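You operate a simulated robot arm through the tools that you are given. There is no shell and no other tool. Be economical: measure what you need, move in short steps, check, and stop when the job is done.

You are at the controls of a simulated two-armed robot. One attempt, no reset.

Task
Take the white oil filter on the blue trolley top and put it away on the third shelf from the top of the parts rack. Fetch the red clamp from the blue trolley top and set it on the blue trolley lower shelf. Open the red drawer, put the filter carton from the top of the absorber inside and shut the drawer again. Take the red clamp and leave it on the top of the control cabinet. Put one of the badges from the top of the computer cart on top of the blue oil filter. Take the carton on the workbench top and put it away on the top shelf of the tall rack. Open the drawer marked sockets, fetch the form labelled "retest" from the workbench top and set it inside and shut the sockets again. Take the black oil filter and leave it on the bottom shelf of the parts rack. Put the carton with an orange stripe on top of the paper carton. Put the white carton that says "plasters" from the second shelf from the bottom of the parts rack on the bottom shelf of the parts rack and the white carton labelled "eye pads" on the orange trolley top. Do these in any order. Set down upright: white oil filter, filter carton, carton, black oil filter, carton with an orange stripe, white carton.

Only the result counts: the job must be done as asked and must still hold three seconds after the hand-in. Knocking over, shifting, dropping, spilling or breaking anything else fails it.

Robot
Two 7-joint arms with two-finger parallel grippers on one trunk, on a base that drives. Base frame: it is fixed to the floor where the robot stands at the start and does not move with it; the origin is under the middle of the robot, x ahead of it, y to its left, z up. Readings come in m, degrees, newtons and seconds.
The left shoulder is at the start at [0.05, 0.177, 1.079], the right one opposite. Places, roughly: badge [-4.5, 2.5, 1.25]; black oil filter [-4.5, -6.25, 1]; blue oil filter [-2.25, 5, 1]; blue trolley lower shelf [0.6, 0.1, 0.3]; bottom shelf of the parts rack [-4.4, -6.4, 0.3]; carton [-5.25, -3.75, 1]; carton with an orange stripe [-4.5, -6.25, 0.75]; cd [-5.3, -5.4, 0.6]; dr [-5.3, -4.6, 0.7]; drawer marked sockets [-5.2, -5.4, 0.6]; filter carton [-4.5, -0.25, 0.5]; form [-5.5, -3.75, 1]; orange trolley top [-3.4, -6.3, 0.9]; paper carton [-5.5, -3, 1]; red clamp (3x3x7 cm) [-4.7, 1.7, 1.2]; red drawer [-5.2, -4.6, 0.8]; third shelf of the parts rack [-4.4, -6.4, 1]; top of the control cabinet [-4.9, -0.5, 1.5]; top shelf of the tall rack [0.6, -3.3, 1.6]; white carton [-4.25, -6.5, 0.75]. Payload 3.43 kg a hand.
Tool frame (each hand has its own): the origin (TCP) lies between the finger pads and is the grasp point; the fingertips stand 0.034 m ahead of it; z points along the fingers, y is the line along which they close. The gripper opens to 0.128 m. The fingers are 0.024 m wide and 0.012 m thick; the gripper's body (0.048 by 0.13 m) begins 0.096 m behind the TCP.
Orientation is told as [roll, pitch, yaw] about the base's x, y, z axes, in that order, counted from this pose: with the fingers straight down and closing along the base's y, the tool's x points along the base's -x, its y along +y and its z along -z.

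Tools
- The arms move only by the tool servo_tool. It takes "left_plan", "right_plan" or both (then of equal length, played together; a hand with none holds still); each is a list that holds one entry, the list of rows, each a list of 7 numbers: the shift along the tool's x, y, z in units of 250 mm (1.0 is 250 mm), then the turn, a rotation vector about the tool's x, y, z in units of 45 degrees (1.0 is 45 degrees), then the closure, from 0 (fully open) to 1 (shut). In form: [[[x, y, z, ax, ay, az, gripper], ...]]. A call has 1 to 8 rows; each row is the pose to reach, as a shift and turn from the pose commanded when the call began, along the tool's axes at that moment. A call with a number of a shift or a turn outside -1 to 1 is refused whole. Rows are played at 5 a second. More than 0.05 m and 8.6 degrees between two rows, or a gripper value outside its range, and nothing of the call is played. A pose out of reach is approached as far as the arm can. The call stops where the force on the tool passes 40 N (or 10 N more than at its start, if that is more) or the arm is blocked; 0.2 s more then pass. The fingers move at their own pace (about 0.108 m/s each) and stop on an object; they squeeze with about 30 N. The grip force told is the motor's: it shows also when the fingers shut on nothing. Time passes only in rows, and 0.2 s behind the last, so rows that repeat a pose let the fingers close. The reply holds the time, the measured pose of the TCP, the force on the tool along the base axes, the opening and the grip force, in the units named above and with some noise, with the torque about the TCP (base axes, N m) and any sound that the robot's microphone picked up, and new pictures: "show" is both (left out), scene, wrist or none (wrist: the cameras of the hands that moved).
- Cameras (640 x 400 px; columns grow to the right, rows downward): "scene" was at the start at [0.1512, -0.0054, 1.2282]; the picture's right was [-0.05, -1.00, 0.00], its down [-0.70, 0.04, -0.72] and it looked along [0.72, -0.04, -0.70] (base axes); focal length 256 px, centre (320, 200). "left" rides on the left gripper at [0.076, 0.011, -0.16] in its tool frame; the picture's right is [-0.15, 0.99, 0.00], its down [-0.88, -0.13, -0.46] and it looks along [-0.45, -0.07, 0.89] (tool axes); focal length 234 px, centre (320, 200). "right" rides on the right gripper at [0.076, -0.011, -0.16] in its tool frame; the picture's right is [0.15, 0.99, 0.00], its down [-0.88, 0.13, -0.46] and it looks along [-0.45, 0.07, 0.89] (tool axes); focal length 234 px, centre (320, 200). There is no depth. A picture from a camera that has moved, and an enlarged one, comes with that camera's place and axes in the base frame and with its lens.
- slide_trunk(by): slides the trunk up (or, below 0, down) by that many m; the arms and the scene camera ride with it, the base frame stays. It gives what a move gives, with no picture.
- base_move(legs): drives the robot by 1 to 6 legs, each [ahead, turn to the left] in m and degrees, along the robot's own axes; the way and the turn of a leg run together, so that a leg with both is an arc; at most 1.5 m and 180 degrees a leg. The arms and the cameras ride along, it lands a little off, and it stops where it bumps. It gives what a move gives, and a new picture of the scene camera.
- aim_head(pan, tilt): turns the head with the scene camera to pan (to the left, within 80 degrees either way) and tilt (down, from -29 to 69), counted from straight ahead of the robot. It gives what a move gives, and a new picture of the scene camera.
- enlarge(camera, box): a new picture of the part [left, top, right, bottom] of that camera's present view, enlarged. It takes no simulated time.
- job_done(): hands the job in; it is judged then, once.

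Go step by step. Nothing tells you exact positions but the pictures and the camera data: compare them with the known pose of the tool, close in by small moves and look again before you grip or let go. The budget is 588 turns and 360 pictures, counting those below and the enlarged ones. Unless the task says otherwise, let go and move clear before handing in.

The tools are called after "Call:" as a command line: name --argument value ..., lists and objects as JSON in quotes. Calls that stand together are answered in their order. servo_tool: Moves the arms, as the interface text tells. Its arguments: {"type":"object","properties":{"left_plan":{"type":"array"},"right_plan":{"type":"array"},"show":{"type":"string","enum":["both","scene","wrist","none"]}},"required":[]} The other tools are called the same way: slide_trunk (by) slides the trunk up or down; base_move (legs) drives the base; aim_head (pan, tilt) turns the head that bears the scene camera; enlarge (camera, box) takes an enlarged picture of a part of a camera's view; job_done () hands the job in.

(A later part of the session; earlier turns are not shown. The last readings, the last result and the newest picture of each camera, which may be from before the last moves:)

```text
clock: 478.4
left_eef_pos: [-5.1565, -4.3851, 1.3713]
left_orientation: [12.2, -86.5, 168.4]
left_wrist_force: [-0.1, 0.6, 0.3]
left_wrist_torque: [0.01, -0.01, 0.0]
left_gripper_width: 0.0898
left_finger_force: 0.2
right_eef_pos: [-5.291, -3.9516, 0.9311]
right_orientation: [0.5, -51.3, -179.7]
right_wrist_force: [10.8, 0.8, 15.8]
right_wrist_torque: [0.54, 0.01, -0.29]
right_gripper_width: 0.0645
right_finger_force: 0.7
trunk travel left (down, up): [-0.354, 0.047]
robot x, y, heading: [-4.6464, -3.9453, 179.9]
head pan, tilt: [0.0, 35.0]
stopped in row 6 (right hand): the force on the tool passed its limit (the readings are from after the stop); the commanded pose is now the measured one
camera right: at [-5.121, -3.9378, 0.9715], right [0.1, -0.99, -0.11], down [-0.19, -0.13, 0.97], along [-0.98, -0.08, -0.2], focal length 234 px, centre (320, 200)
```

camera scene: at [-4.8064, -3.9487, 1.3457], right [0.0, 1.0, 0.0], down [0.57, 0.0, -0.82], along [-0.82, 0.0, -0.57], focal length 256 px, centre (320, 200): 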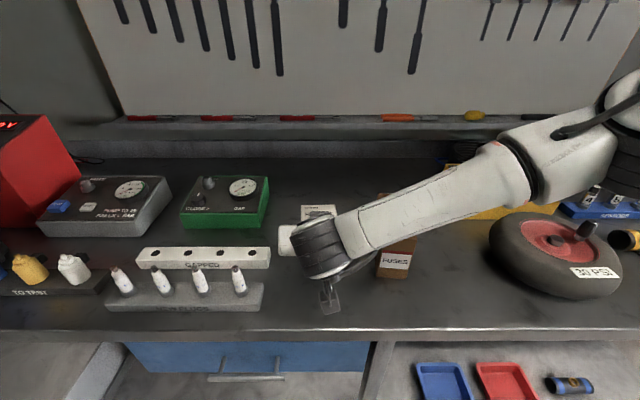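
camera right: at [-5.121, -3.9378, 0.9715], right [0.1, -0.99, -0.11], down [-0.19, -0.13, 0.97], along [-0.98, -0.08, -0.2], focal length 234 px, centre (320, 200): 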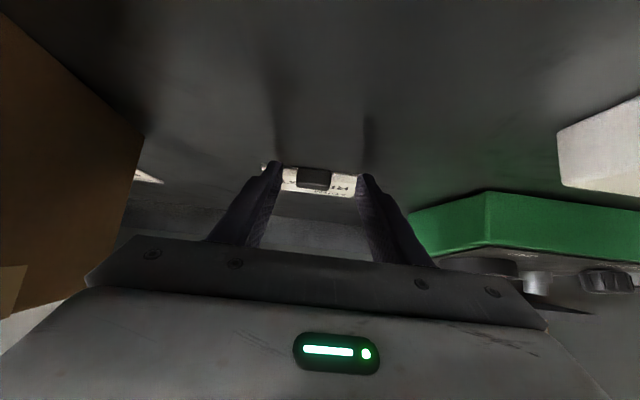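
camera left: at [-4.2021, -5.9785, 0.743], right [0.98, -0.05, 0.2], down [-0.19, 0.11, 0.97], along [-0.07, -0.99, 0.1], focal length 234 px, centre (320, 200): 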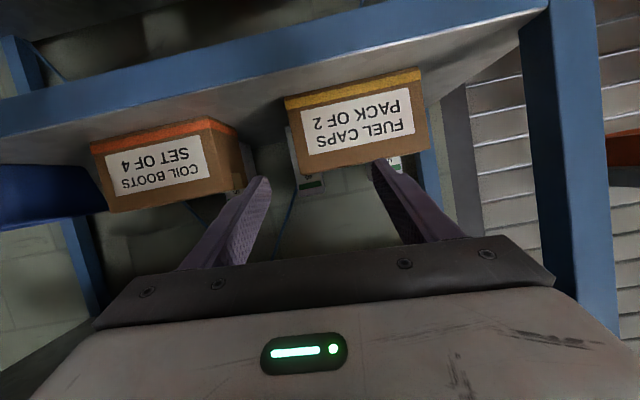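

Table is at z≈0.90, and the clip is ~2.5 cm further in. Advance and close.

Call:
servo_tool --right_plan '[[[-0.009, 0, -0.008, 0, 0, 0, 0.5], [-0.04, 0, 0.032, 0, 0, 0, 0.5], [-0.072, 0, 0.072, 0, 0, 0, 0.5], [-0.072, 0, 0.072, 0, 0, 0, 0.8], [-0.072, 0, 0.072, 0, 0, 0, 1], [-0.072, 0, 0.072, 0, 0, 0, 1]]]' --show "wrist"

```text
clock: 479.8
left_eef_pos: [-5.1576, -4.3846, 1.3707]
left_orientation: [12.5, -86.5, 168.3]
left_wrist_force: [0.3, 0.2, -0.1]
left_wrist_torque: [-0.01, -0.02, -0.01]
left_gripper_width: 0.0896
left_finger_force: 0.1
right_eef_pos: [-5.3208, -3.9477, 0.9312]
right_orientation: [0.3, -51.1, -179.8]
right_wrist_force: [-2.2, 6.0, 13.2]
right_wrist_torque: [0.46, 0.45, -0.12]
right_gripper_width: 0.0306
right_finger_force: 30.1
trunk travel left (down, up): [-0.354, 0.047]
robot x, y, heading: [-4.6484, -3.9488, 179.8]
head pan, tilt: [0.0, 35.0]
camera right: at [-5.1482, -3.9363, 0.9718], right [0.1, -0.99, -0.11], down [-0.2, -0.13, 0.97], along [-0.98, -0.07, -0.21], focal length 234 px, centre (320, 200)
```

right: 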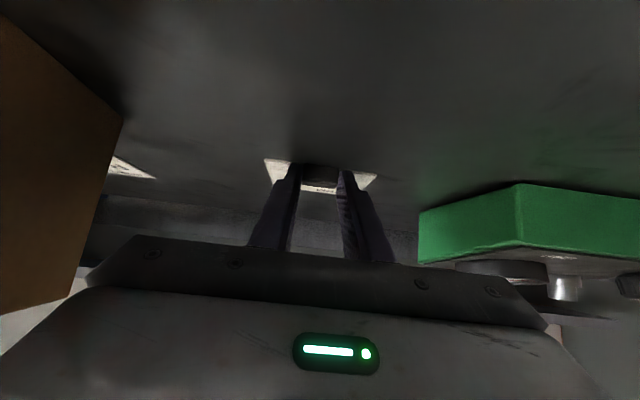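

Clip gripped (3.1 cm). Lift.

Call:
servo_tool --right_plan '[[[-0.1, 0, -0.084, 0, 0, 0, 1], [-0.21, 0, -0.167, 0, 0, 0, 1], [-0.311, 0, -0.251, 0, 0, 0, 1], [-0.4, 0, -0.33, 0, 0, 0, 1]]]' --show "wrist"

```text
clock: 480.8
left_eef_pos: [-5.1581, -4.3848, 1.3697]
left_orientation: [11.8, -86.3, 169.0]
left_wrist_force: [-0.1, -0.3, 0.2]
left_wrist_torque: [-0.01, 0.05, 0.04]
left_gripper_width: 0.0897
left_finger_force: 0.0
right_eef_pos: [-5.3167, -3.9502, 1.0578]
right_orientation: [0.4, -50.8, -179.8]
right_wrist_force: [-0.8, 0.0, 0.1]
right_wrist_torque: [-0.01, -0.03, -0.02]
right_gripper_width: 0.0307
right_finger_force: 30.1
trunk travel left (down, up): [-0.354, 0.047]
robot x, y, heading: [-4.6456, -3.9481, 179.9]
head pan, tilt: [0.0, 35.0]
camera right: at [-5.1456, -3.9373, 1.1003], right [0.1, -0.99, -0.11], down [-0.2, -0.13, 0.97], along [-0.97, -0.08, -0.21], focal length 234 px, centre (320, 200)
```

right: 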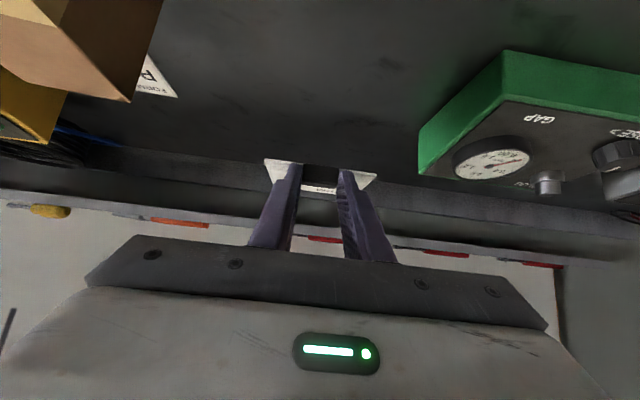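

Form RETEST is held. Retract, and drive back to the open SOCKETS drawer.

Call:
base_move --legs '[[-0.4, 0]]'

Call:
servo_tool --right_plan '[[[0.085, 0, -0.104, 0, 0, 0, 1], [0.17, 0, -0.207, 0, 0, 0, 1], [0.253, 0, -0.31, 0, 0, 0, 1]]]' --show "none"

Call:
base_move --legs '[[0, 90], [0.8, 0], [0.75, 0], [0, -90]]'

```text
clock: 483.3
left_eef_pos: [-4.7595, -4.3862, 1.3706]
left_orientation: [11.9, -86.4, 169.1]
left_wrist_force: [-0.2, 0.3, 0.0]
left_wrist_torque: [0.0, -0.01, -0.01]
left_gripper_width: 0.0897
left_finger_force: 0.0
right_eef_pos: [-4.9182, -3.9524, 1.0594]
right_orientation: [0.3, -50.9, -179.8]
right_wrist_force: [-1.0, -0.2, -0.3]
right_wrist_torque: [0.0, 0.01, -0.01]
right_gripper_width: 0.0308
right_finger_force: 29.6
trunk travel left (down, up): [-0.354, 0.047]
robot x, y, heading: [-4.2463, -3.9528, 180.1]
head pan, tilt: [0.0, 35.0]
camera scene: at [-4.4068, -3.95, 1.3459], right [0.0, 1.0, 0.0], down [0.57, 0.0, -0.82], along [-0.82, 0.0, -0.57], focal length 256 px, centre (320, 200)
```

scene: 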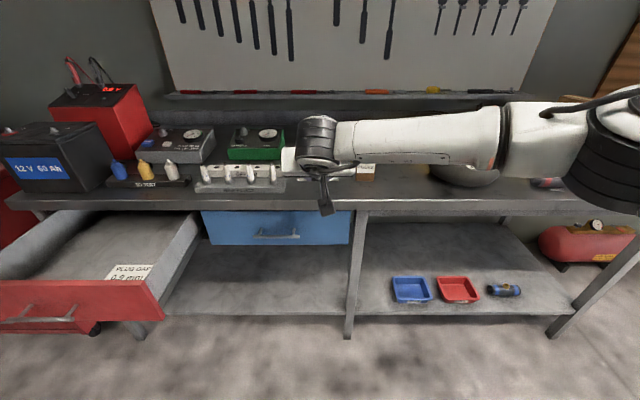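

```text
clock: 484.1
left_eef_pos: [-4.7594, -4.3871, 1.3693]
left_orientation: [11.9, -86.3, 169.0]
left_wrist_force: [0.2, 0.0, -0.1]
left_wrist_torque: [0.02, 0.01, -0.01]
left_gripper_width: 0.0897
left_finger_force: 0.0
right_eef_pos: [-4.8182, -3.9516, 1.0589]
right_orientation: [0.4, -51.0, -179.8]
right_wrist_force: [0.4, -0.9, -0.7]
right_wrist_torque: [-0.02, 0.01, 0.01]
right_gripper_width: 0.0308
right_finger_force: 29.4
trunk travel left (down, up): [-0.354, 0.047]
robot x, y, heading: [-4.2493, -3.9506, 180.0]
head pan, tilt: [0.0, 35.0]
```

```text
clock: 497.3
left_eef_pos: [-4.0485, -6.1388, 1.3707]
left_orientation: [6.7, -86.2, -117.1]
left_wrist_force: [-1.1, 1.6, 0.8]
left_wrist_torque: [-0.03, -0.03, 0.05]
left_gripper_width: 0.0885
left_finger_force: 0.1
right_eef_pos: [-4.4789, -6.0296, 1.0571]
right_orientation: [0.3, -50.8, -112.2]
right_wrist_force: [-0.3, -0.7, -0.7]
right_wrist_torque: [0.01, -0.05, 0.02]
right_gripper_width: 0.0305
right_finger_force: 30.2
trunk travel left (down, up): [-0.354, 0.047]
robot x, y, heading: [-4.2645, -5.5041, -112.4]
head pan, tilt: [0.0, 35.0]
stopped in leg 4: the force on the tool passed its limit (the readings are from after the stop); the commanded pose is now the measured one
camera scene: at [-4.3253, -5.6477, 1.3458], right [-0.92, 0.38, 0.0], down [0.22, 0.53, -0.82], along [-0.31, -0.76, -0.57], focal length 256 px, centre (320, 200)
```

scene: 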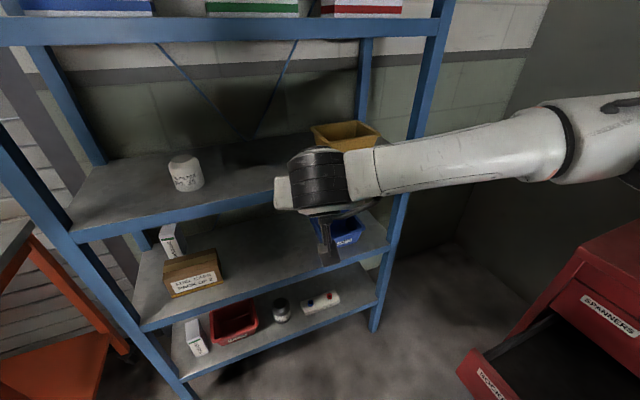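

The left hand brushed the rack during that turn (nothing moved in view). I'll turn back, retreat north, and approach the drawer at an angle.

Call:
base_move --legs '[[0, 22.4], [-0.3, 0], [0, -63]]'

```text
clock: 503.3
left_eef_pos: [-4.5078, -5.8302, 1.3689]
left_orientation: [6.7, -86.1, -157.0]
left_wrist_force: [-0.3, -0.2, -0.1]
left_wrist_torque: [0.02, 0.0, 0.02]
left_gripper_width: 0.0898
left_finger_force: 0.1
right_eef_pos: [-4.7674, -5.4679, 1.0566]
right_orientation: [0.4, -50.8, -152.2]
right_wrist_force: [-0.3, 0.0, -0.1]
right_wrist_torque: [0.02, 0.02, 0.0]
right_gripper_width: 0.0309
right_finger_force: 30.1
trunk travel left (down, up): [-0.354, 0.047]
robot x, y, heading: [-4.2628, -5.2036, -152.7]
head pan, tilt: [0.0, 35.0]
camera scene: at [-4.4039, -5.2752, 1.3458], right [-0.46, 0.89, 0.0], down [0.51, 0.27, -0.82], along [-0.73, -0.38, -0.57], focal length 256 px, centre (320, 200)
```

scene: 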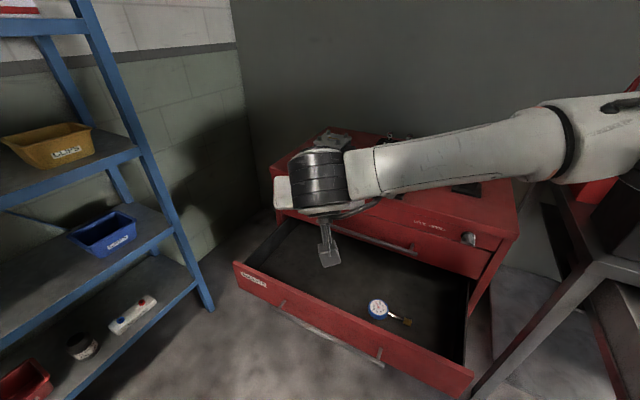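

The drawer interior is clearly visible; I'll aim at about [-4.88, -5.52]. Steepen the hand, move forward 11 cm, lower the trunk.

Call:
servo_tool --right_plan '[[[0, 0, 0, 0, 0.14, 0, 1], [0, 0, 0, 0, 0.28, 0, 1], [0, 0, 0, 0, 0.42, 0, 1], [0, 0, 0, 0, 0.57, 0, 1]]]' --show "none"

Call:
base_move --legs '[[0.11, 0]]'

Call:
slide_trunk --by -0.3

Call:
enlarge --camera "right" --box '[0, 0, 640, 400]'

```text
clock: 504.3
left_eef_pos: [-4.5067, -5.8288, 1.3685]
left_orientation: [6.5, -86.2, -156.8]
left_wrist_force: [-0.1, -0.2, -0.2]
left_wrist_torque: [0.02, -0.01, -0.02]
left_gripper_width: 0.0895
left_finger_force: 0.0
right_eef_pos: [-4.7694, -5.4677, 1.0569]
right_orientation: [0.3, -24.9, -152.0]
right_wrist_force: [0.1, -0.1, -0.7]
right_wrist_torque: [0.03, -0.02, -0.01]
right_gripper_width: 0.0306
right_finger_force: 30.4
trunk travel left (down, up): [-0.354, 0.047]
robot x, y, heading: [-4.2648, -5.2029, -152.7]
head pan, tilt: [0.0, 35.0]
```

```text
clock: 505.5
left_eef_pos: [-4.6032, -5.8812, 1.3688]
left_orientation: [6.4, -86.2, -156.9]
left_wrist_force: [0.0, 0.4, -0.5]
left_wrist_torque: [0.02, 0.0, -0.02]
left_gripper_width: 0.0898
left_finger_force: 0.0
right_eef_pos: [-4.8658, -5.5186, 1.0562]
right_orientation: [0.3, -25.2, -151.9]
right_wrist_force: [-0.6, 0.5, -1.5]
right_wrist_torque: [0.01, -0.01, 0.01]
right_gripper_width: 0.0305
right_finger_force: 29.7
trunk travel left (down, up): [-0.354, 0.047]
robot x, y, heading: [-4.3589, -5.2473, -152.3]
head pan, tilt: [0.0, 35.0]
camera scene: at [-4.5012, -5.3263, 1.3456], right [-0.46, 0.89, 0.0], down [0.51, 0.27, -0.82], along [-0.73, -0.38, -0.57], focal length 256 px, centre (320, 200)
```

scene: 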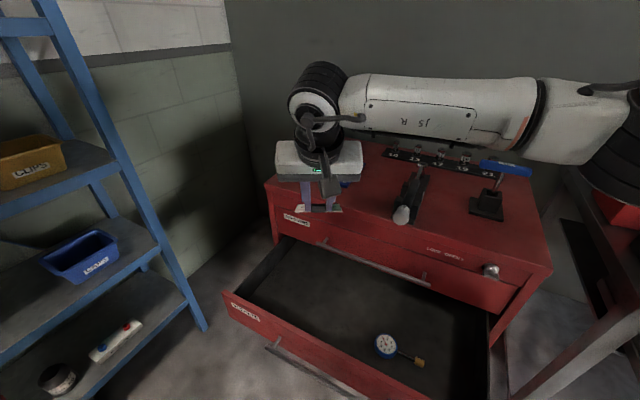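

```text
clock: 508.5
left_eef_pos: [-4.6026, -5.8805, 1.0696]
left_orientation: [6.7, -86.1, -156.9]
left_wrist_force: [-0.1, -0.3, -0.9]
left_wrist_torque: [-0.06, -0.02, 0.0]
left_gripper_width: 0.0896
left_finger_force: 0.1
right_eef_pos: [-4.8641, -5.5178, 0.7565]
right_orientation: [0.3, -25.3, -151.9]
right_wrist_force: [0.2, -0.3, -0.7]
right_wrist_torque: [0.01, -0.02, 0.0]
right_gripper_width: 0.0303
right_finger_force: 29.9
trunk travel left (down, up): [-0.054, 0.347]
robot x, y, heading: [-4.3584, -5.2512, -152.5]
head pan, tilt: [0.0, 35.0]
```

```text
1.00 times, centred on (320, 200) of right
camera zoom: at [-4.75, -5.4437, 0.8695], right [0.58, -0.81, -0.06], down [-0.47, -0.4, 0.79], along [-0.66, -0.43, -0.61], focal length 234 px, centre (320, 200)
```

zoom: 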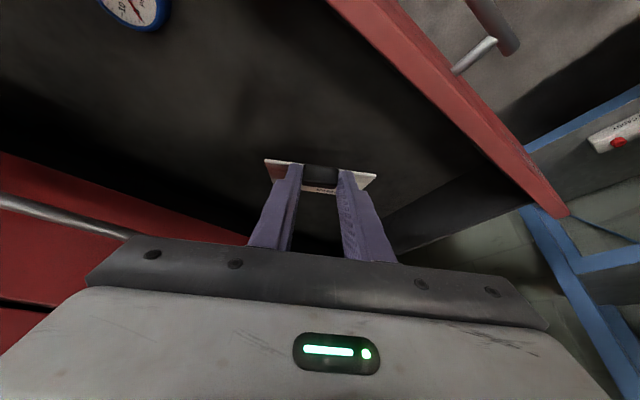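

The form is over the drawer interior. Lower until it touches.

Call:
servo_tool --right_plan '[[[0.051, 0, 0.109, 0, 0, 0, 1], [0.102, 0, 0.217, 0, 0, 0, 1], [0.135, 0, 0.29, 0, 0, 0, 1], [0.152, 0, 0.326, 0, 0, 0, 1], [0.169, 0, 0.362, 0, 0, 0, 1], [0.186, 0, 0.399, 0, 0, 0, 1], [0.203, 0, 0.435, 0, 0, 0, 1]]]' --show "wrist"

```text
clock: 510.1
left_eef_pos: [-4.6013, -5.8786, 1.0713]
left_orientation: [6.8, -86.3, -157.0]
left_wrist_force: [-0.6, 0.2, -0.9]
left_wrist_torque: [0.0, -0.01, -0.01]
left_gripper_width: 0.0898
left_finger_force: 0.0
right_eef_pos: [-4.8636, -5.5185, 0.6395]
right_orientation: [0.2, -25.3, -151.9]
right_wrist_force: [1.0, 4.4, 15.9]
right_wrist_torque: [0.33, 0.39, 0.0]
right_gripper_width: 0.0306
right_finger_force: 29.8
trunk travel left (down, up): [-0.054, 0.347]
robot x, y, heading: [-4.3595, -5.2521, -152.5]
head pan, tilt: [0.0, 35.0]
camera right: at [-4.7496, -5.444, 0.7509], right [0.58, -0.81, -0.06], down [-0.47, -0.4, 0.79], along [-0.66, -0.43, -0.61], focal length 234 px, centre (320, 200)
```

right: 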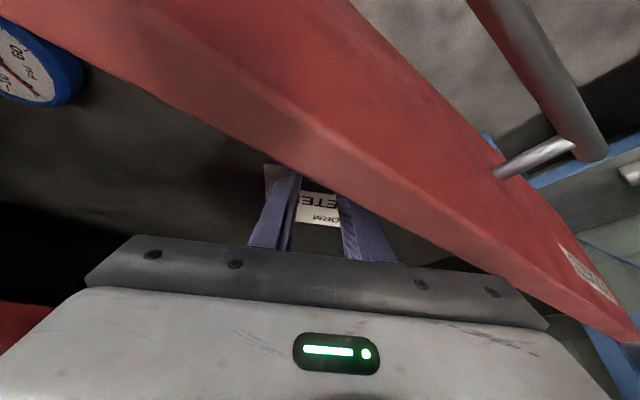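

Call:
servo_tool --right_plan '[[[0, 0, 0, 0, 0, 0, 0.6], [0, 0, 0, 0, 0, 0, 0.5], [-0.04, 0, -0.08, 0, 0, 0, 0.5], [-0.12, 0, -0.25, 0, 0, 0, 0.5], [-0.2, 0, -0.42, 0, 0, 0, 0.5], [-0.28, 0, -0.6, 0, 0, 0, 0.5]]]' --show "both"

```text
clock: 511.5
left_eef_pos: [-4.6029, -5.8804, 1.0689]
left_orientation: [6.6, -86.2, -156.8]
left_wrist_force: [-1.2, 0.8, -0.8]
left_wrist_torque: [0.02, -0.03, 0.01]
left_gripper_width: 0.0895
left_finger_force: 0.0
right_eef_pos: [-4.8638, -5.5183, 0.802]
right_orientation: [0.2, -25.1, -152.0]
right_wrist_force: [0.3, -0.5, 0.3]
right_wrist_torque: [0.0, 0.04, 0.02]
right_gripper_width: 0.0637
right_finger_force: 0.1
trunk travel left (down, up): [-0.054, 0.347]
robot x, y, heading: [-4.3616, -5.2504, -152.2]
head pan, tilt: [0.0, 35.0]
camera scene: at [-4.5003, -5.3258, 1.0458], right [-0.46, 0.89, 0.0], down [0.51, 0.27, -0.82], along [-0.73, -0.38, -0.57], focal length 256 px, centre (320, 200)
camera right: at [-4.7491, -5.4439, 0.9149], right [0.58, -0.81, -0.06], down [-0.47, -0.4, 0.79], along [-0.66, -0.43, -0.61], focal length 234 px, centre (320, 200)
```

scene: 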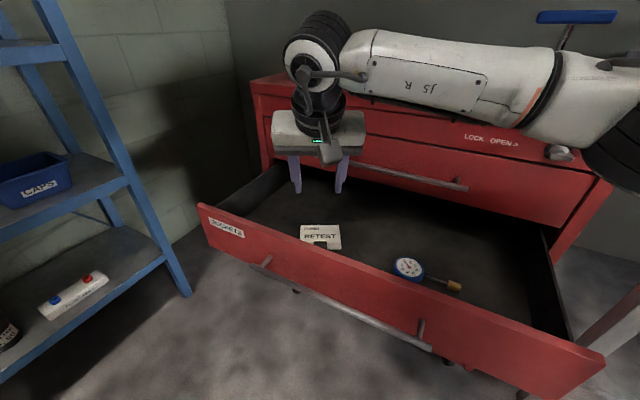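
right: 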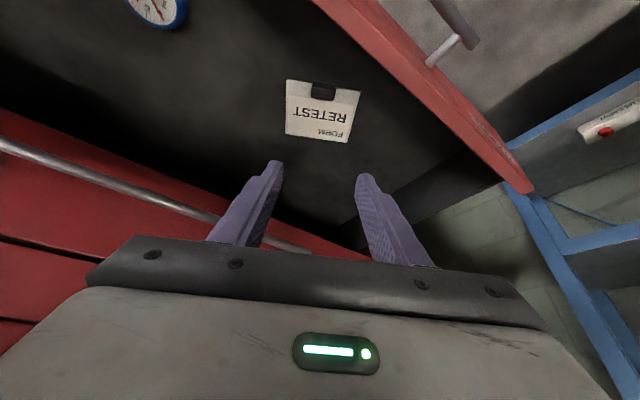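

RETEST lies flat in the SOCKETS drawer. Back away, close the fist and prepare to push the drawer shut.

Call:
base_move --legs '[[-0.4, 0], [0, -28]]'

Call:
servo_tool --right_plan '[[[0.03, 0.06, 0.1, 0, -0.15, 0, 1], [0.06, 0.12, 0.2, 0, -0.3, 0, 1], [0.09, 0.18, 0.3, 0, -0.45, 0, 1], [0.12, 0.24, 0.4, 0, -0.6, 0, 1], [0.15, 0.3, 0.5, 0, -0.75, 0, 1], [0.18, 0.36, 0.56, 0, -0.89, 0, 1]]]' --show "scene"

```text
clock: 515.4
left_eef_pos: [-4.518, -5.5079, 1.0692]
left_orientation: [7.0, -86.1, 174.9]
left_wrist_force: [-0.3, 0.0, -0.7]
left_wrist_torque: [-0.01, 0.0, 0.03]
left_gripper_width: 0.0896
left_finger_force: 0.0
right_eef_pos: [-4.5782, -5.0658, 0.8021]
right_orientation: [0.3, -25.1, -179.9]
right_wrist_force: [-0.4, -0.5, -0.3]
right_wrist_torque: [0.02, -0.01, 0.03]
right_gripper_width: 0.0639
right_finger_force: 0.2
trunk travel left (down, up): [-0.054, 0.347]
robot x, y, heading: [-4.0075, -5.0687, 179.7]
head pan, tilt: [0.0, 35.0]
camera scene: at [-4.166, -5.0674, 1.0458], right [0.01, 1.0, 0.0], down [0.57, 0.0, -0.82], along [-0.82, 0.01, -0.57], focal length 256 px, centre (320, 200)
```

scene: 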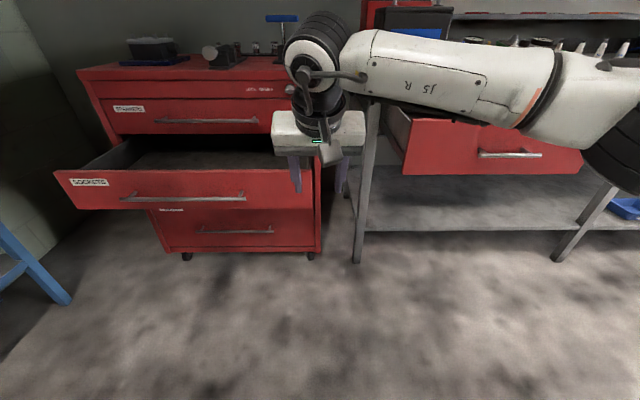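

```text
clock: 516.8
left_eef_pos: [-4.5174, -5.5076, 1.0692]
left_orientation: [6.9, -86.1, 174.9]
left_wrist_force: [-1.2, -0.1, -0.6]
left_wrist_torque: [0.0, -0.04, 0.04]
left_gripper_width: 0.0896
left_finger_force: 0.0
right_eef_pos: [-4.5967, -5.1574, 0.657]
right_orientation: [0.7, -65.3, 179.6]
right_wrist_force: [-0.2, -0.6, -0.8]
right_wrist_torque: [0.0, 0.03, -0.03]
right_gripper_width: 0.0
right_finger_force: 30.4
trunk travel left (down, up): [-0.054, 0.347]
robot x, y, heading: [-4.008, -5.0712, 179.5]
head pan, tilt: [0.0, 35.0]
camera scene: at [-4.166, -5.0674, 1.0458], right [0.01, 1.0, 0.0], down [0.57, 0.0, -0.82], along [-0.82, 0.01, -0.57], focal length 256 px, centre (320, 200)
```

scene: 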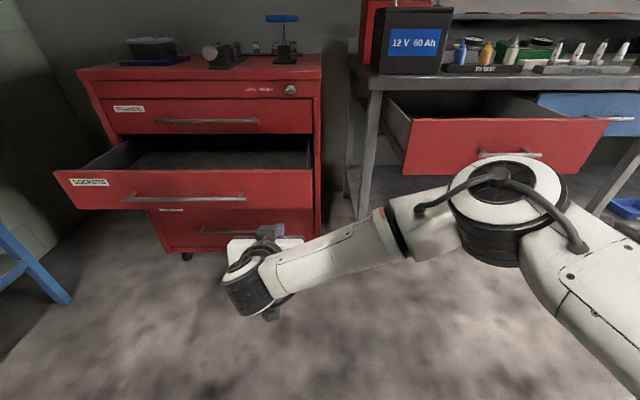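

The right elbow would foul the open red drawer from here, so I'll shift south first.

Call:
base_move --legs '[[0, 80], [0.28, 0], [0, -80]]'

```text
clock: 525.6
left_eef_pos: [-4.5683, -5.7815, 1.0685]
left_orientation: [6.9, -86.2, 174.8]
left_wrist_force: [0.1, 0.0, -0.2]
left_wrist_torque: [0.01, -0.01, 0.0]
left_gripper_width: 0.0898
left_finger_force: 0.2
right_eef_pos: [-4.6469, -5.4292, 0.6565]
right_orientation: [0.5, -65.2, 179.5]
right_wrist_force: [-0.2, 0.6, -0.4]
right_wrist_torque: [-0.01, 0.01, 0.0]
right_gripper_width: 0.0002
right_finger_force: 30.0
trunk travel left (down, up): [-0.054, 0.347]
robot x, y, heading: [-4.0587, -5.3407, 179.5]
head pan, tilt: [0.0, 35.0]
camera scene: at [-4.2159, -5.3411, 1.0458], right [0.01, 1.0, 0.0], down [0.57, -0.01, -0.82], along [-0.82, 0.01, -0.57], focal length 256 px, centre (320, 200)
```

scene: 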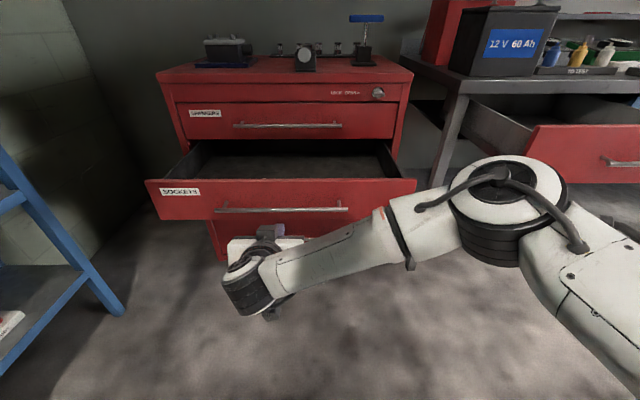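

Aligned with the handle. Push forward with the base.

Call:
base_move --legs '[[0.3, 0]]'

```text
clock: 527.6
left_eef_pos: [-4.8671, -5.7746, 1.0683]
left_orientation: [6.8, -86.0, 174.5]
left_wrist_force: [0.5, 0.6, 0.0]
left_wrist_torque: [0.01, -0.01, 0.02]
left_gripper_width: 0.0896
left_finger_force: 0.1
right_eef_pos: [-4.9448, -5.4243, 0.6571]
right_orientation: [0.5, -65.2, 179.4]
right_wrist_force: [0.0, 0.2, -0.1]
right_wrist_torque: [0.01, -0.01, 0.02]
right_gripper_width: 0.0
right_finger_force: 29.9
trunk travel left (down, up): [-0.054, 0.347]
robot x, y, heading: [-4.3534, -5.3353, 179.1]
head pan, tilt: [0.0, 35.0]
camera scene: at [-4.514, -5.337, 1.0458], right [0.01, 1.0, 0.0], down [0.57, -0.01, -0.82], along [-0.82, 0.01, -0.57], focal length 256 px, centre (320, 200)
```

scene: 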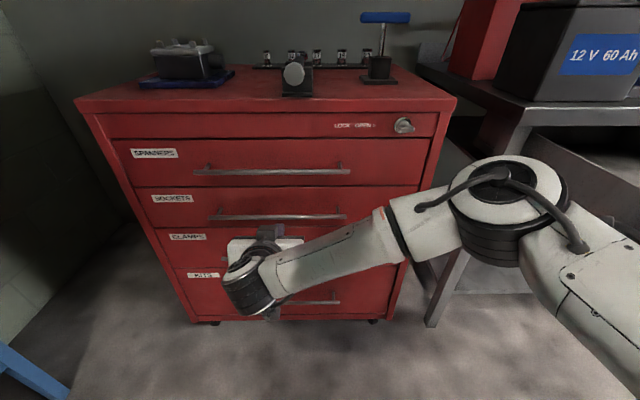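

Looks shut. Verify with a gentle push until contact.

Call:
servo_tool --right_plan '[[[-0.017, 0, 0.036, 0, 0, 0, 1], [-0.034, 0, 0.072, 0, 0, 0, 1], [-0.051, 0, 0.109, 0, 0, 0, 1], [-0.068, 0, 0.145, 0, 0, 0, 1], [-0.085, 0, 0.181, 0, 0, 0, 1]]]' --show "none"

```text
clock: 528.5
left_eef_pos: [-4.8656, -5.7738, 1.0704]
left_orientation: [7.1, -86.2, 174.1]
left_wrist_force: [0.0, 0.4, 0.7]
left_wrist_torque: [0.01, 0.01, -0.02]
left_gripper_width: 0.0898
left_finger_force: 0.1
right_eef_pos: [-4.9697, -5.4239, 0.6566]
right_orientation: [0.3, -64.9, 179.3]
right_wrist_force: [17.2, 6.8, 10.7]
right_wrist_torque: [0.03, 0.27, -0.18]
right_gripper_width: 0.0
right_finger_force: 30.1
trunk travel left (down, up): [-0.054, 0.347]
robot x, y, heading: [-4.3548, -5.3378, 179.0]
head pan, tilt: [0.0, 35.0]
stopped in row 4 (right hand): the force on the tool passed its limit (the readings are from after the stop); the commanded pose is now the measured one
```

SOCKETS is shut. Now raise and head north to the absorber for the filter carton.

Call:
base_move --legs '[[-0.2, 0]]'

Call:
slide_trunk --by 0.25

Call:
aim_head --pan 0 --tilt 25

Call:
base_move --legs '[[0, -90], [1.3, 0], [1.3, 0], [1.0, 0]]'

```text
clock: 530.1
left_eef_pos: [-4.6684, -5.7774, 1.0688]
left_orientation: [6.6, -86.1, 174.6]
left_wrist_force: [0.8, 0.4, 0.7]
left_wrist_torque: [0.01, 0.01, -0.03]
left_gripper_width: 0.0893
left_finger_force: 0.1
right_eef_pos: [-4.7692, -5.4285, 0.6548]
right_orientation: [0.2, -64.6, 179.6]
right_wrist_force: [0.5, -0.3, 0.1]
right_wrist_torque: [0.03, 0.0, 0.02]
right_gripper_width: 0.0
right_finger_force: 29.6
trunk travel left (down, up): [-0.054, 0.347]
robot x, y, heading: [-4.1562, -5.343, 179.3]
head pan, tilt: [0.0, 35.0]
camera scene: at [-4.3129, -5.3396, 1.0458], right [0.01, 1.0, 0.0], down [0.57, -0.01, -0.82], along [-0.82, 0.01, -0.57], focal length 256 px, centre (320, 200)
```

scene: 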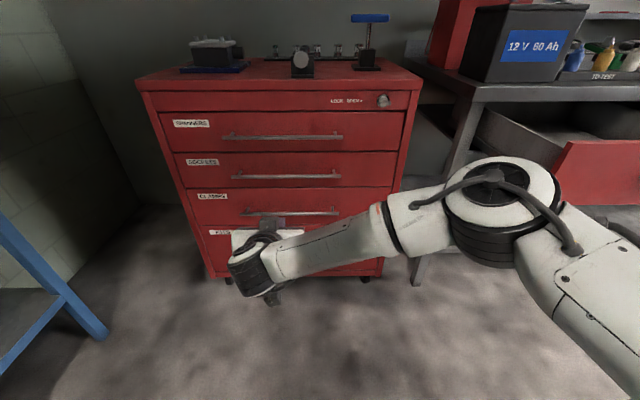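

```text
clock: 532.7
left_eef_pos: [-4.6667, -5.7768, 1.3188]
left_orientation: [6.6, -86.2, 174.7]
left_wrist_force: [-0.2, -0.1, -0.3]
left_wrist_torque: [0.02, -0.02, 0.02]
left_gripper_width: 0.0897
left_finger_force: 0.0
right_eef_pos: [-4.7695, -5.4278, 0.904]
right_orientation: [0.2, -64.7, 179.6]
right_wrist_force: [-0.3, 0.8, -0.3]
right_wrist_torque: [0.01, 0.02, -0.02]
right_gripper_width: 0.0
right_finger_force: 29.7
trunk travel left (down, up): [-0.304, 0.097]
robot x, y, heading: [-4.1558, -5.3397, 179.1]
head pan, tilt: [0.0, 35.0]
```

```text
clock: 533.4
left_eef_pos: [-4.6677, -5.7777, 1.3192]
left_orientation: [6.6, -86.1, 174.6]
left_wrist_force: [0.3, 0.1, -0.6]
left_wrist_torque: [-0.01, 0.0, 0.0]
left_gripper_width: 0.0892
left_finger_force: 0.1
right_eef_pos: [-4.7691, -5.427, 0.904]
right_orientation: [0.2, -64.7, 179.6]
right_wrist_force: [0.4, -0.4, -0.9]
right_wrist_torque: [-0.04, -0.03, 0.01]
right_gripper_width: 0.0
right_finger_force: 29.9
trunk travel left (down, up): [-0.304, 0.097]
robot x, y, heading: [-4.149, -5.3413, 179.2]
head pan, tilt: [0.0, 25.0]
camera scene: at [-4.317, -5.3395, 1.3115], right [0.01, 1.0, 0.0], down [0.42, -0.01, -0.91], along [-0.91, 0.01, -0.42], focal length 256 px, centre (320, 200)
```

scene: 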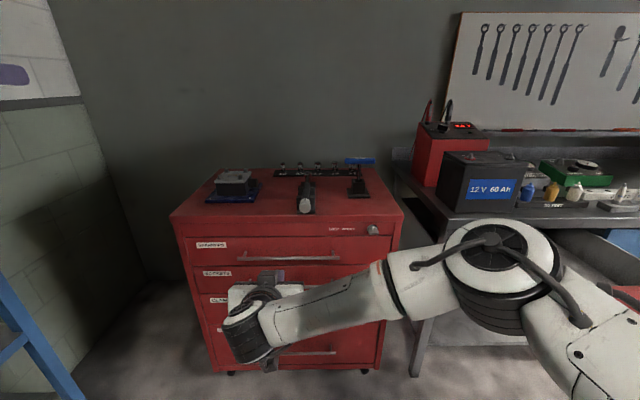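

```text
clock: 554.7
left_eef_pos: [-4.5115, -1.2115, 1.3204]
left_orientation: [6.7, -86.2, 84.3]
left_wrist_force: [-0.1, 0.3, 0.0]
left_wrist_torque: [0.01, 0.02, 0.02]
left_gripper_width: 0.0895
left_finger_force: 0.0
right_eef_pos: [-4.1613, -1.1097, 0.904]
right_orientation: [0.2, -64.6, 89.3]
right_wrist_force: [-0.6, -0.4, -0.2]
right_wrist_torque: [0.0, 0.0, 0.02]
right_gripper_width: 0.0
right_finger_force: 29.9
trunk travel left (down, up): [-0.304, 0.097]
robot x, y, heading: [-4.0798, -1.7288, 88.8]
head pan, tilt: [0.0, 25.0]
camera scene: at [-4.0752, -1.5652, 1.3115], right [1.0, -0.02, 0.0], down [-0.01, -0.42, -0.91], along [0.02, 0.91, -0.42], focal length 256 px, centre (320, 200)
```

scene: 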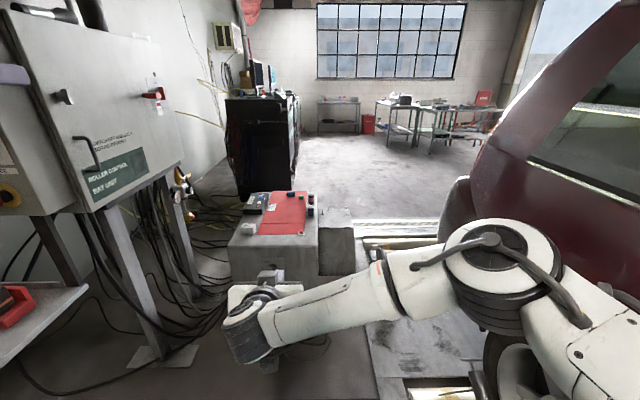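

Call:
enlarge --camera "scene" --box '[210, 170, 370, 280]'

Call:
enlarge --camera "scene" --box '[0, 0, 320, 200]'

```text
3.64 times, centred on (290, 225) of scene
camera zoom: at [-4.0752, -1.5652, 1.3115], right [1.0, -0.02, 0.0], down [-0.01, -0.42, -0.91], along [0.02, 0.91, -0.42], focal length 932 px, centre (429, 109)
```

zoom: 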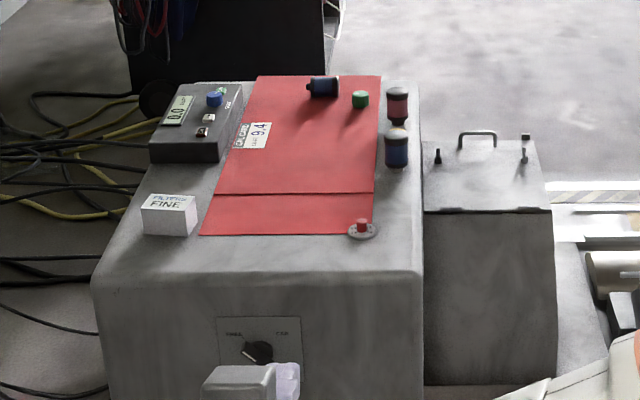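

```text
2.00 times, centred on (160, 100) of scene
camera zoom: at [-4.0752, -1.5652, 1.3115], right [1.0, -0.02, 0.0], down [-0.01, -0.42, -0.91], along [0.02, 0.91, -0.42], focal length 513 px, centre (640, 400)
```

zoom: 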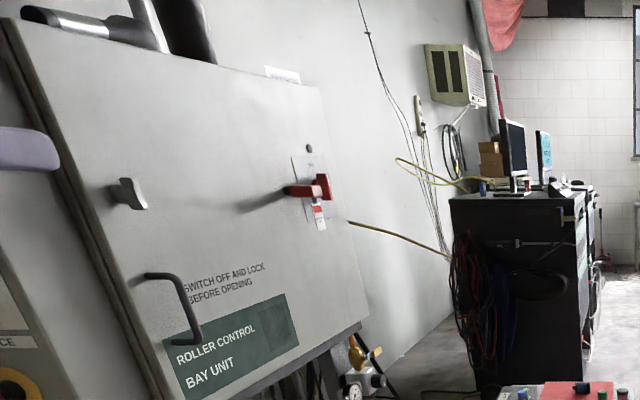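

The FILTERS FINE carton is at the front-left of the absorber top, near [-4.46,-0.27]. The control cabinet stands close on the left, so I'll bring the left hand inward, then approach.

Call:
servo_tool --left_plan '[[[0, -0.17, 0, 0, 0, 0, 0.3], [0, -0.34, 0, 0, 0, 0, 0.3], [0, -0.51, 0, 0, 0, 0, 0.3], [0, -0.68, 0, 0, 0, 0, 0.3], [0, -0.85, 0, 0, 0, 0, 0.3], [0, -1.0, 0, 0, 0, 0, 0.3]]]' --right_plan '[[[0, 0, 0, 0, 0.1, 0, 0.3], [0, 0, 0, 0, 0.2, 0, 0.1], [0, 0, 0, 0, 0.3, 0, 0], [0, 0, 0, 0, 0.4, 0, 0], [0, 0, 0, 0, 0.5, 0, 0], [0, 0, 0, 0, 0.6, 0, 0]]]' --show "none"

```text
clock: 556.1
left_eef_pos: [-4.2606, -1.206, 1.3171]
left_orientation: [6.7, -86.1, 84.2]
left_wrist_force: [0.0, -0.6, -0.4]
left_wrist_torque: [0.02, 0.02, 0.0]
left_gripper_width: 0.0896
left_finger_force: 0.1
right_eef_pos: [-4.1614, -1.1102, 0.9045]
right_orientation: [0.1, -37.6, 89.4]
right_wrist_force: [-0.9, 0.4, -0.9]
right_wrist_torque: [0.04, 0.01, 0.01]
right_gripper_width: 0.1283
right_finger_force: 0.2
trunk travel left (down, up): [-0.304, 0.097]
robot x, y, heading: [-4.0811, -1.7282, 88.8]
head pan, tilt: [0.0, 25.0]
```

Call:
base_move --legs '[[0, 61], [0.35, 0], [0, -60], [0.45, 0]]'

Call:
aim_head --pan 0 --tilt 45

```text
clock: 565.5
left_eef_pos: [-4.5696, -0.6905, 1.315]
left_orientation: [8.5, -85.3, 84.3]
left_wrist_force: [-0.4, -0.4, 0.0]
left_wrist_torque: [0.0, 0.0, -0.04]
left_gripper_width: 0.0895
left_finger_force: 0.2
right_eef_pos: [-4.4667, -0.5923, 0.9123]
right_orientation: [0.4, -38.2, 90.1]
right_wrist_force: [0.9, 1.1, -0.5]
right_wrist_torque: [0.0, 0.0, 0.02]
right_gripper_width: 0.128
right_finger_force: 0.1
trunk travel left (down, up): [-0.304, 0.097]
robot x, y, heading: [-4.3767, -1.1994, 90.2]
head pan, tilt: [0.0, 25.0]
stopped in leg 4: the robot was blocked; the commanded pose is now the measured one
camera scene: at [-4.3711, -1.051, 1.3141], right [1.0, 0.0, -0.01], down [0.0, -0.41, -0.91], along [-0.01, 0.91, -0.41], focal length 256 px, centre (320, 200)
```

scene: 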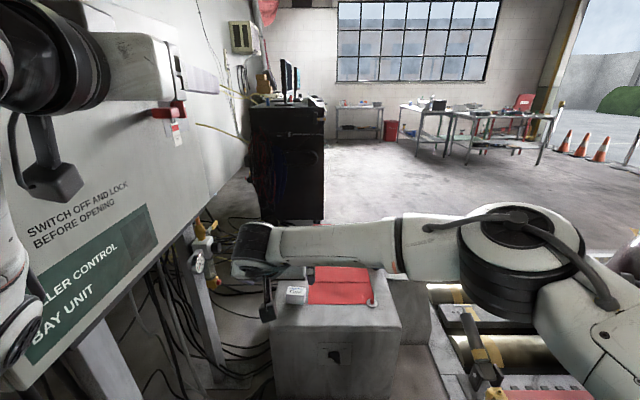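

```text
clock: 566.4
left_eef_pos: [-4.569, -0.691, 1.315]
left_orientation: [8.2, -85.5, 84.5]
left_wrist_force: [-0.7, -0.2, 0.4]
left_wrist_torque: [0.06, 0.01, -0.03]
left_gripper_width: 0.0893
left_finger_force: 0.0
right_eef_pos: [-4.4672, -0.5916, 0.9134]
right_orientation: [0.3, -38.5, 90.1]
right_wrist_force: [0.4, -0.5, 0.1]
right_wrist_torque: [0.03, 0.02, 0.01]
right_gripper_width: 0.1278
right_finger_force: 0.2
trunk travel left (down, up): [-0.304, 0.097]
robot x, y, heading: [-4.3737, -1.1995, 90.3]
head pan, tilt: [0.0, 45.0]
camera scene: at [-4.3717, -1.0626, 1.2831], right [1.0, 0.0, -0.01], down [0.0, -0.7, -0.72], along [-0.01, 0.72, -0.7], focal length 256 px, centre (320, 200)
```

scene: 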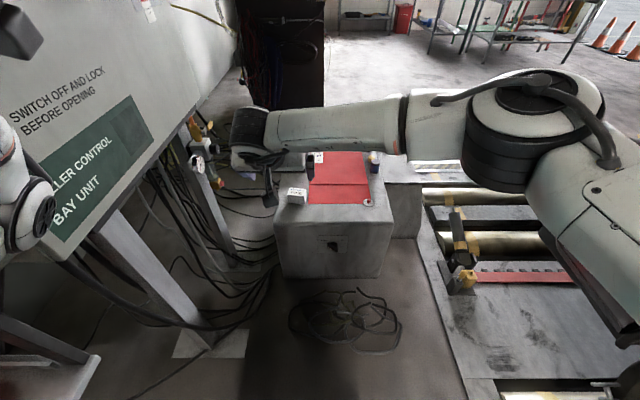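

The base stopped because my left elbow is against the control cabinet side. I'll back away and approach from further east, at an angle.

Call:
base_move --legs '[[-0.3, 0], [0, -42], [0.52, 0], [0, 66]]'

```text
clock: 575.9
left_eef_pos: [-4.4258, -0.7155, 1.3066]
left_orientation: [3.8, -84.6, 113.4]
left_wrist_force: [-0.1, -0.3, -0.6]
left_wrist_torque: [0.02, 0.0, -0.02]
left_gripper_width: 0.0896
left_finger_force: 0.1
right_eef_pos: [-4.3688, -0.5893, 0.9033]
right_orientation: [0.1, -37.7, 115.0]
right_wrist_force: [-0.3, -0.2, 0.6]
right_wrist_torque: [0.01, 0.03, -0.01]
right_gripper_width: 0.1279
right_finger_force: 0.2
trunk travel left (down, up): [-0.304, 0.097]
robot x, y, heading: [-4.0262, -1.108, 114.5]
head pan, tilt: [0.0, 45.0]
camera scene: at [-4.0904, -0.9729, 1.281], right [0.91, 0.42, 0.0], down [0.3, -0.64, -0.71], along [-0.3, 0.64, -0.71], focal length 256 px, centre (320, 200)
```

scene: 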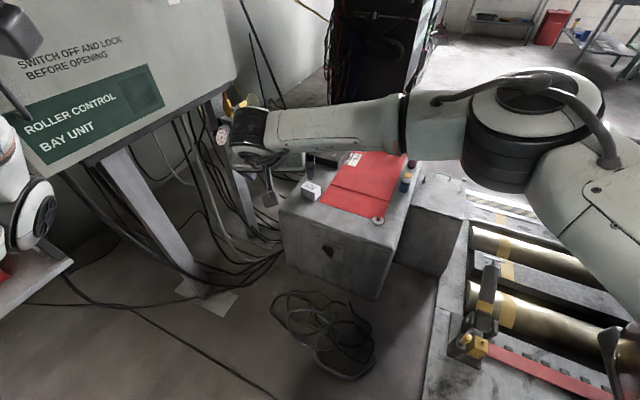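

A cable coil on the floor and the cabinet block this side, so the filter carton must be fetched from the north. On the way round I'll deliver the FUSES carton to the tall rack, so first back to the bench for it.

Call:
base_move --legs '[[0, -60], [-0.5, 0], [0, -144.5], [1.5, 0], [0.78, 0], [0, -90]]'

```text
clock: 602.1
left_eef_pos: [-4.8065, -4.0006, 1.3068]
left_orientation: [4.0, -84.6, 179.3]
left_wrist_force: [-0.4, 0.2, -0.1]
left_wrist_torque: [0.0, -0.04, 0.02]
left_gripper_width: 0.0895
left_finger_force: 0.1
right_eef_pos: [-4.9004, -3.8985, 0.904]
right_orientation: [0.1, -37.6, -178.8]
right_wrist_force: [0.2, -0.2, 0.3]
right_wrist_torque: [-0.04, -0.05, 0.01]
right_gripper_width: 0.1278
right_finger_force: 0.0
trunk travel left (down, up): [-0.304, 0.097]
robot x, y, heading: [-4.2896, -3.7966, -179.1]
head pan, tilt: [0.0, 45.0]
camera scene: at [-4.4383, -3.7991, 1.281], right [-0.01, 1.0, 0.0], down [0.71, 0.01, -0.71], along [-0.71, -0.01, -0.71], focal length 256 px, centre (320, 200)
```

scene: 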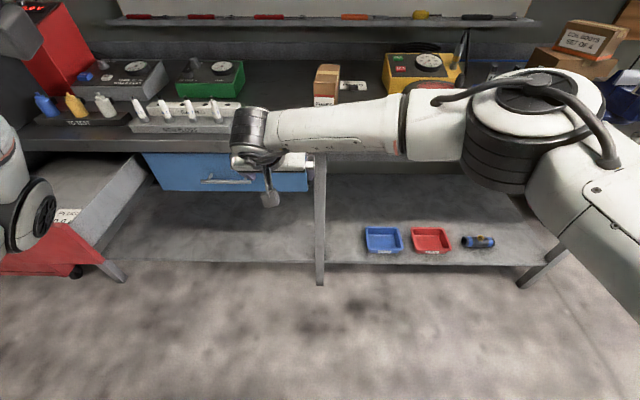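

FUSES is straight ahead. Level the right hand to ~85° pitch at grasp height.

Call:
servo_tool --right_plan '[[[-0.035, -0.07, -0.045, 0, -0.15, 0, 0], [-0.07, -0.14, -0.09, 0, -0.3, 0, 0], [-0.11, -0.21, -0.14, 0, -0.45, 0, 0], [-0.145, -0.28, -0.19, 0, -0.6, 0, 0], [-0.18, -0.34, -0.235, 0, -0.75, 0, 0], [-0.22, -0.4, -0.285, 0, -0.9, 0, 0]]]' --show "none"

Call:
servo_tool --right_plan '[[[0, 0, 0, 0, -0.08, 0, 0], [0, 0, 0, 0, -0.15, 0, 0]]]' --show "none"

```text
clock: 603.5
left_eef_pos: [-4.8061, -4.0005, 1.3062]
left_orientation: [4.1, -84.7, 179.2]
left_wrist_force: [0.7, 0.5, -0.5]
left_wrist_torque: [-0.01, 0.0, -0.01]
left_gripper_width: 0.0897
left_finger_force: 0.0
right_eef_pos: [-4.9023, -3.7977, 0.9946]
right_orientation: [0.5, -78.4, -179.3]
right_wrist_force: [0.5, -1.3, -0.1]
right_wrist_torque: [0.03, 0.01, -0.02]
right_gripper_width: 0.1281
right_finger_force: 0.1
trunk travel left (down, up): [-0.304, 0.097]
robot x, y, heading: [-4.2843, -3.7947, -179.2]
head pan, tilt: [0.0, 45.0]
```

```text
clock: 604.1
left_eef_pos: [-4.8058, -4.0022, 1.3057]
left_orientation: [3.9, -84.7, 179.4]
left_wrist_force: [0.5, -0.5, 0.1]
left_wrist_torque: [0.0, -0.01, 0.03]
left_gripper_width: 0.0895
left_finger_force: 0.0
right_eef_pos: [-4.9023, -3.7975, 0.9932]
right_orientation: [0.6, -85.0, -179.3]
right_wrist_force: [-1.0, 0.8, -0.1]
right_wrist_torque: [0.03, 0.02, 0.02]
right_gripper_width: 0.1279
right_finger_force: 0.0
trunk travel left (down, up): [-0.304, 0.097]
robot x, y, heading: [-4.2898, -3.7971, -178.9]
head pan, tilt: [0.0, 45.0]
```

Call:
base_move --legs '[[0.2, 0]]'

Call:
enlarge --camera "right" --box '[0, 0, 640, 400]'

```text
clock: 605.7
left_eef_pos: [-5.0055, -4.0043, 1.3064]
left_orientation: [4.0, -84.5, 179.3]
left_wrist_force: [-0.2, 0.1, 0.4]
left_wrist_torque: [0.02, 0.01, 0.01]
left_gripper_width: 0.0897
left_finger_force: 0.0
right_eef_pos: [-5.1017, -3.8017, 0.9938]
right_orientation: [0.6, -84.9, -179.4]
right_wrist_force: [0.1, 0.0, 0.7]
right_wrist_torque: [-0.04, 0.02, -0.03]
right_gripper_width: 0.128
right_finger_force: 0.0
trunk travel left (down, up): [-0.304, 0.097]
robot x, y, heading: [-4.4841, -3.7997, -179.3]
head pan, tilt: [0.0, 45.0]
camera scene: at [-4.6377, -3.802, 1.2809], right [-0.01, 1.0, 0.0], down [0.71, 0.01, -0.71], along [-0.71, -0.01, -0.71], focal length 256 px, centre (320, 200)
```

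scene: 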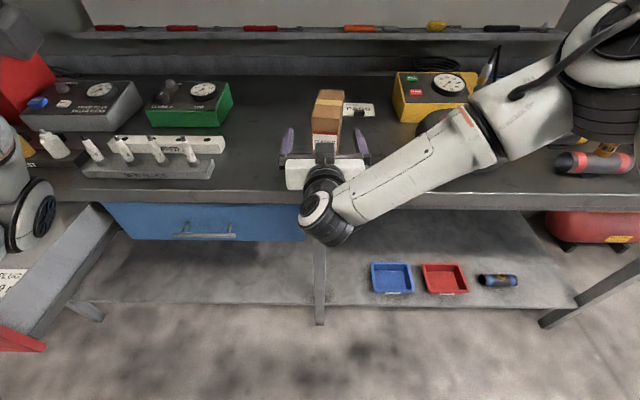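

```text
1.00 times, centred on (320, 200) of right
camera zoom: at [-4.9364, -3.7862, 0.9322], right [0.03, -0.99, -0.14], down [0.38, -0.12, 0.92], along [-0.93, -0.08, 0.37], focal length 234 px, centre (320, 200)
```

zoom: 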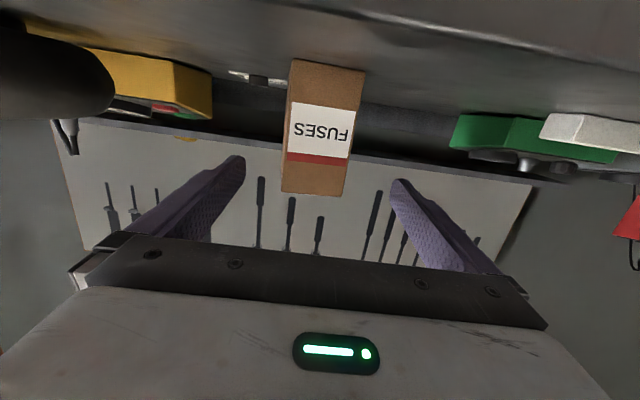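

Call:
base_move --legs '[[0.12, 0]]'

Call:
servo_tool --right_plan '[[[0.03, 0, 0, 0, 0, 0, 0.3], [0.03, 0, 0, 0, 0, 0, 0.7], [0.03, 0, 0, 0, 0, 0, 1], [0.03, 0, 0, 0, 0, 0, 1]]]' --show "wrist"

```text
clock: 607.0
left_eef_pos: [-5.1236, -4.0045, 1.3063]
left_orientation: [4.0, -84.6, 179.2]
left_wrist_force: [-0.2, -0.3, -0.6]
left_wrist_torque: [0.01, -0.02, 0.0]
left_gripper_width: 0.0897
left_finger_force: 0.0
right_eef_pos: [-5.2197, -3.8014, 0.9932]
right_orientation: [0.6, -84.8, -179.4]
right_wrist_force: [0.9, 0.1, -0.6]
right_wrist_torque: [-0.02, 0.02, -0.02]
right_gripper_width: 0.1282
right_finger_force: 0.0
trunk travel left (down, up): [-0.304, 0.097]
robot x, y, heading: [-4.6018, -3.8023, -179.3]
head pan, tilt: [0.0, 45.0]
camera scene: at [-4.756, -3.8036, 1.2808], right [-0.01, 1.0, 0.0], down [0.71, 0.01, -0.71], along [-0.71, -0.01, -0.71], focal length 256 px, centre (320, 200)
```

scene: 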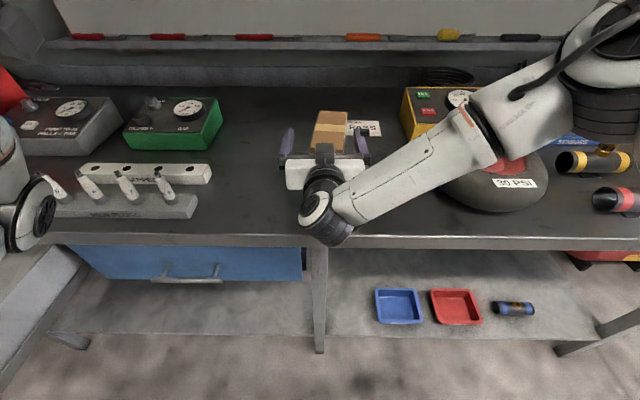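

```text
clock: 608.0
left_eef_pos: [-5.1245, -4.0047, 1.3076]
left_orientation: [4.1, -84.7, 179.2]
left_wrist_force: [-0.4, -0.3, -0.4]
left_wrist_torque: [0.01, -0.04, 0.0]
left_gripper_width: 0.0896
left_finger_force: 0.0
right_eef_pos: [-5.2183, -3.8022, 0.9861]
right_orientation: [0.6, -84.9, -179.5]
right_wrist_force: [0.0, -0.4, 0.8]
right_wrist_torque: [-0.1, 0.07, 0.08]
right_gripper_width: 0.0619
right_finger_force: 29.6
trunk travel left (down, up): [-0.304, 0.097]
robot x, y, heading: [-4.6028, -3.8031, -179.1]
head pan, tilt: [0.0, 45.0]
camera right: at [-5.0532, -3.7877, 0.9251], right [0.03, -0.99, -0.14], down [0.38, -0.12, 0.92], along [-0.93, -0.08, 0.37], focal length 234 px, centre (320, 200)
```

right: 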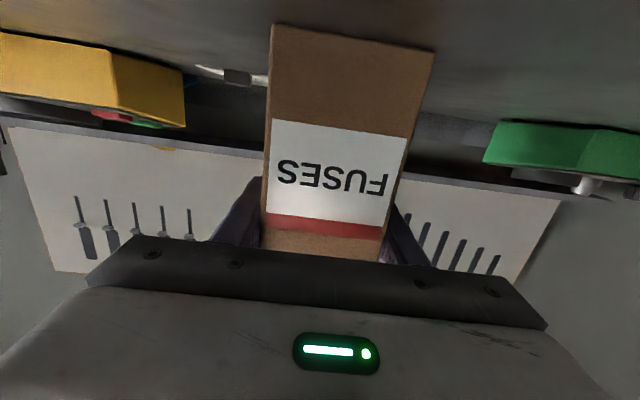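

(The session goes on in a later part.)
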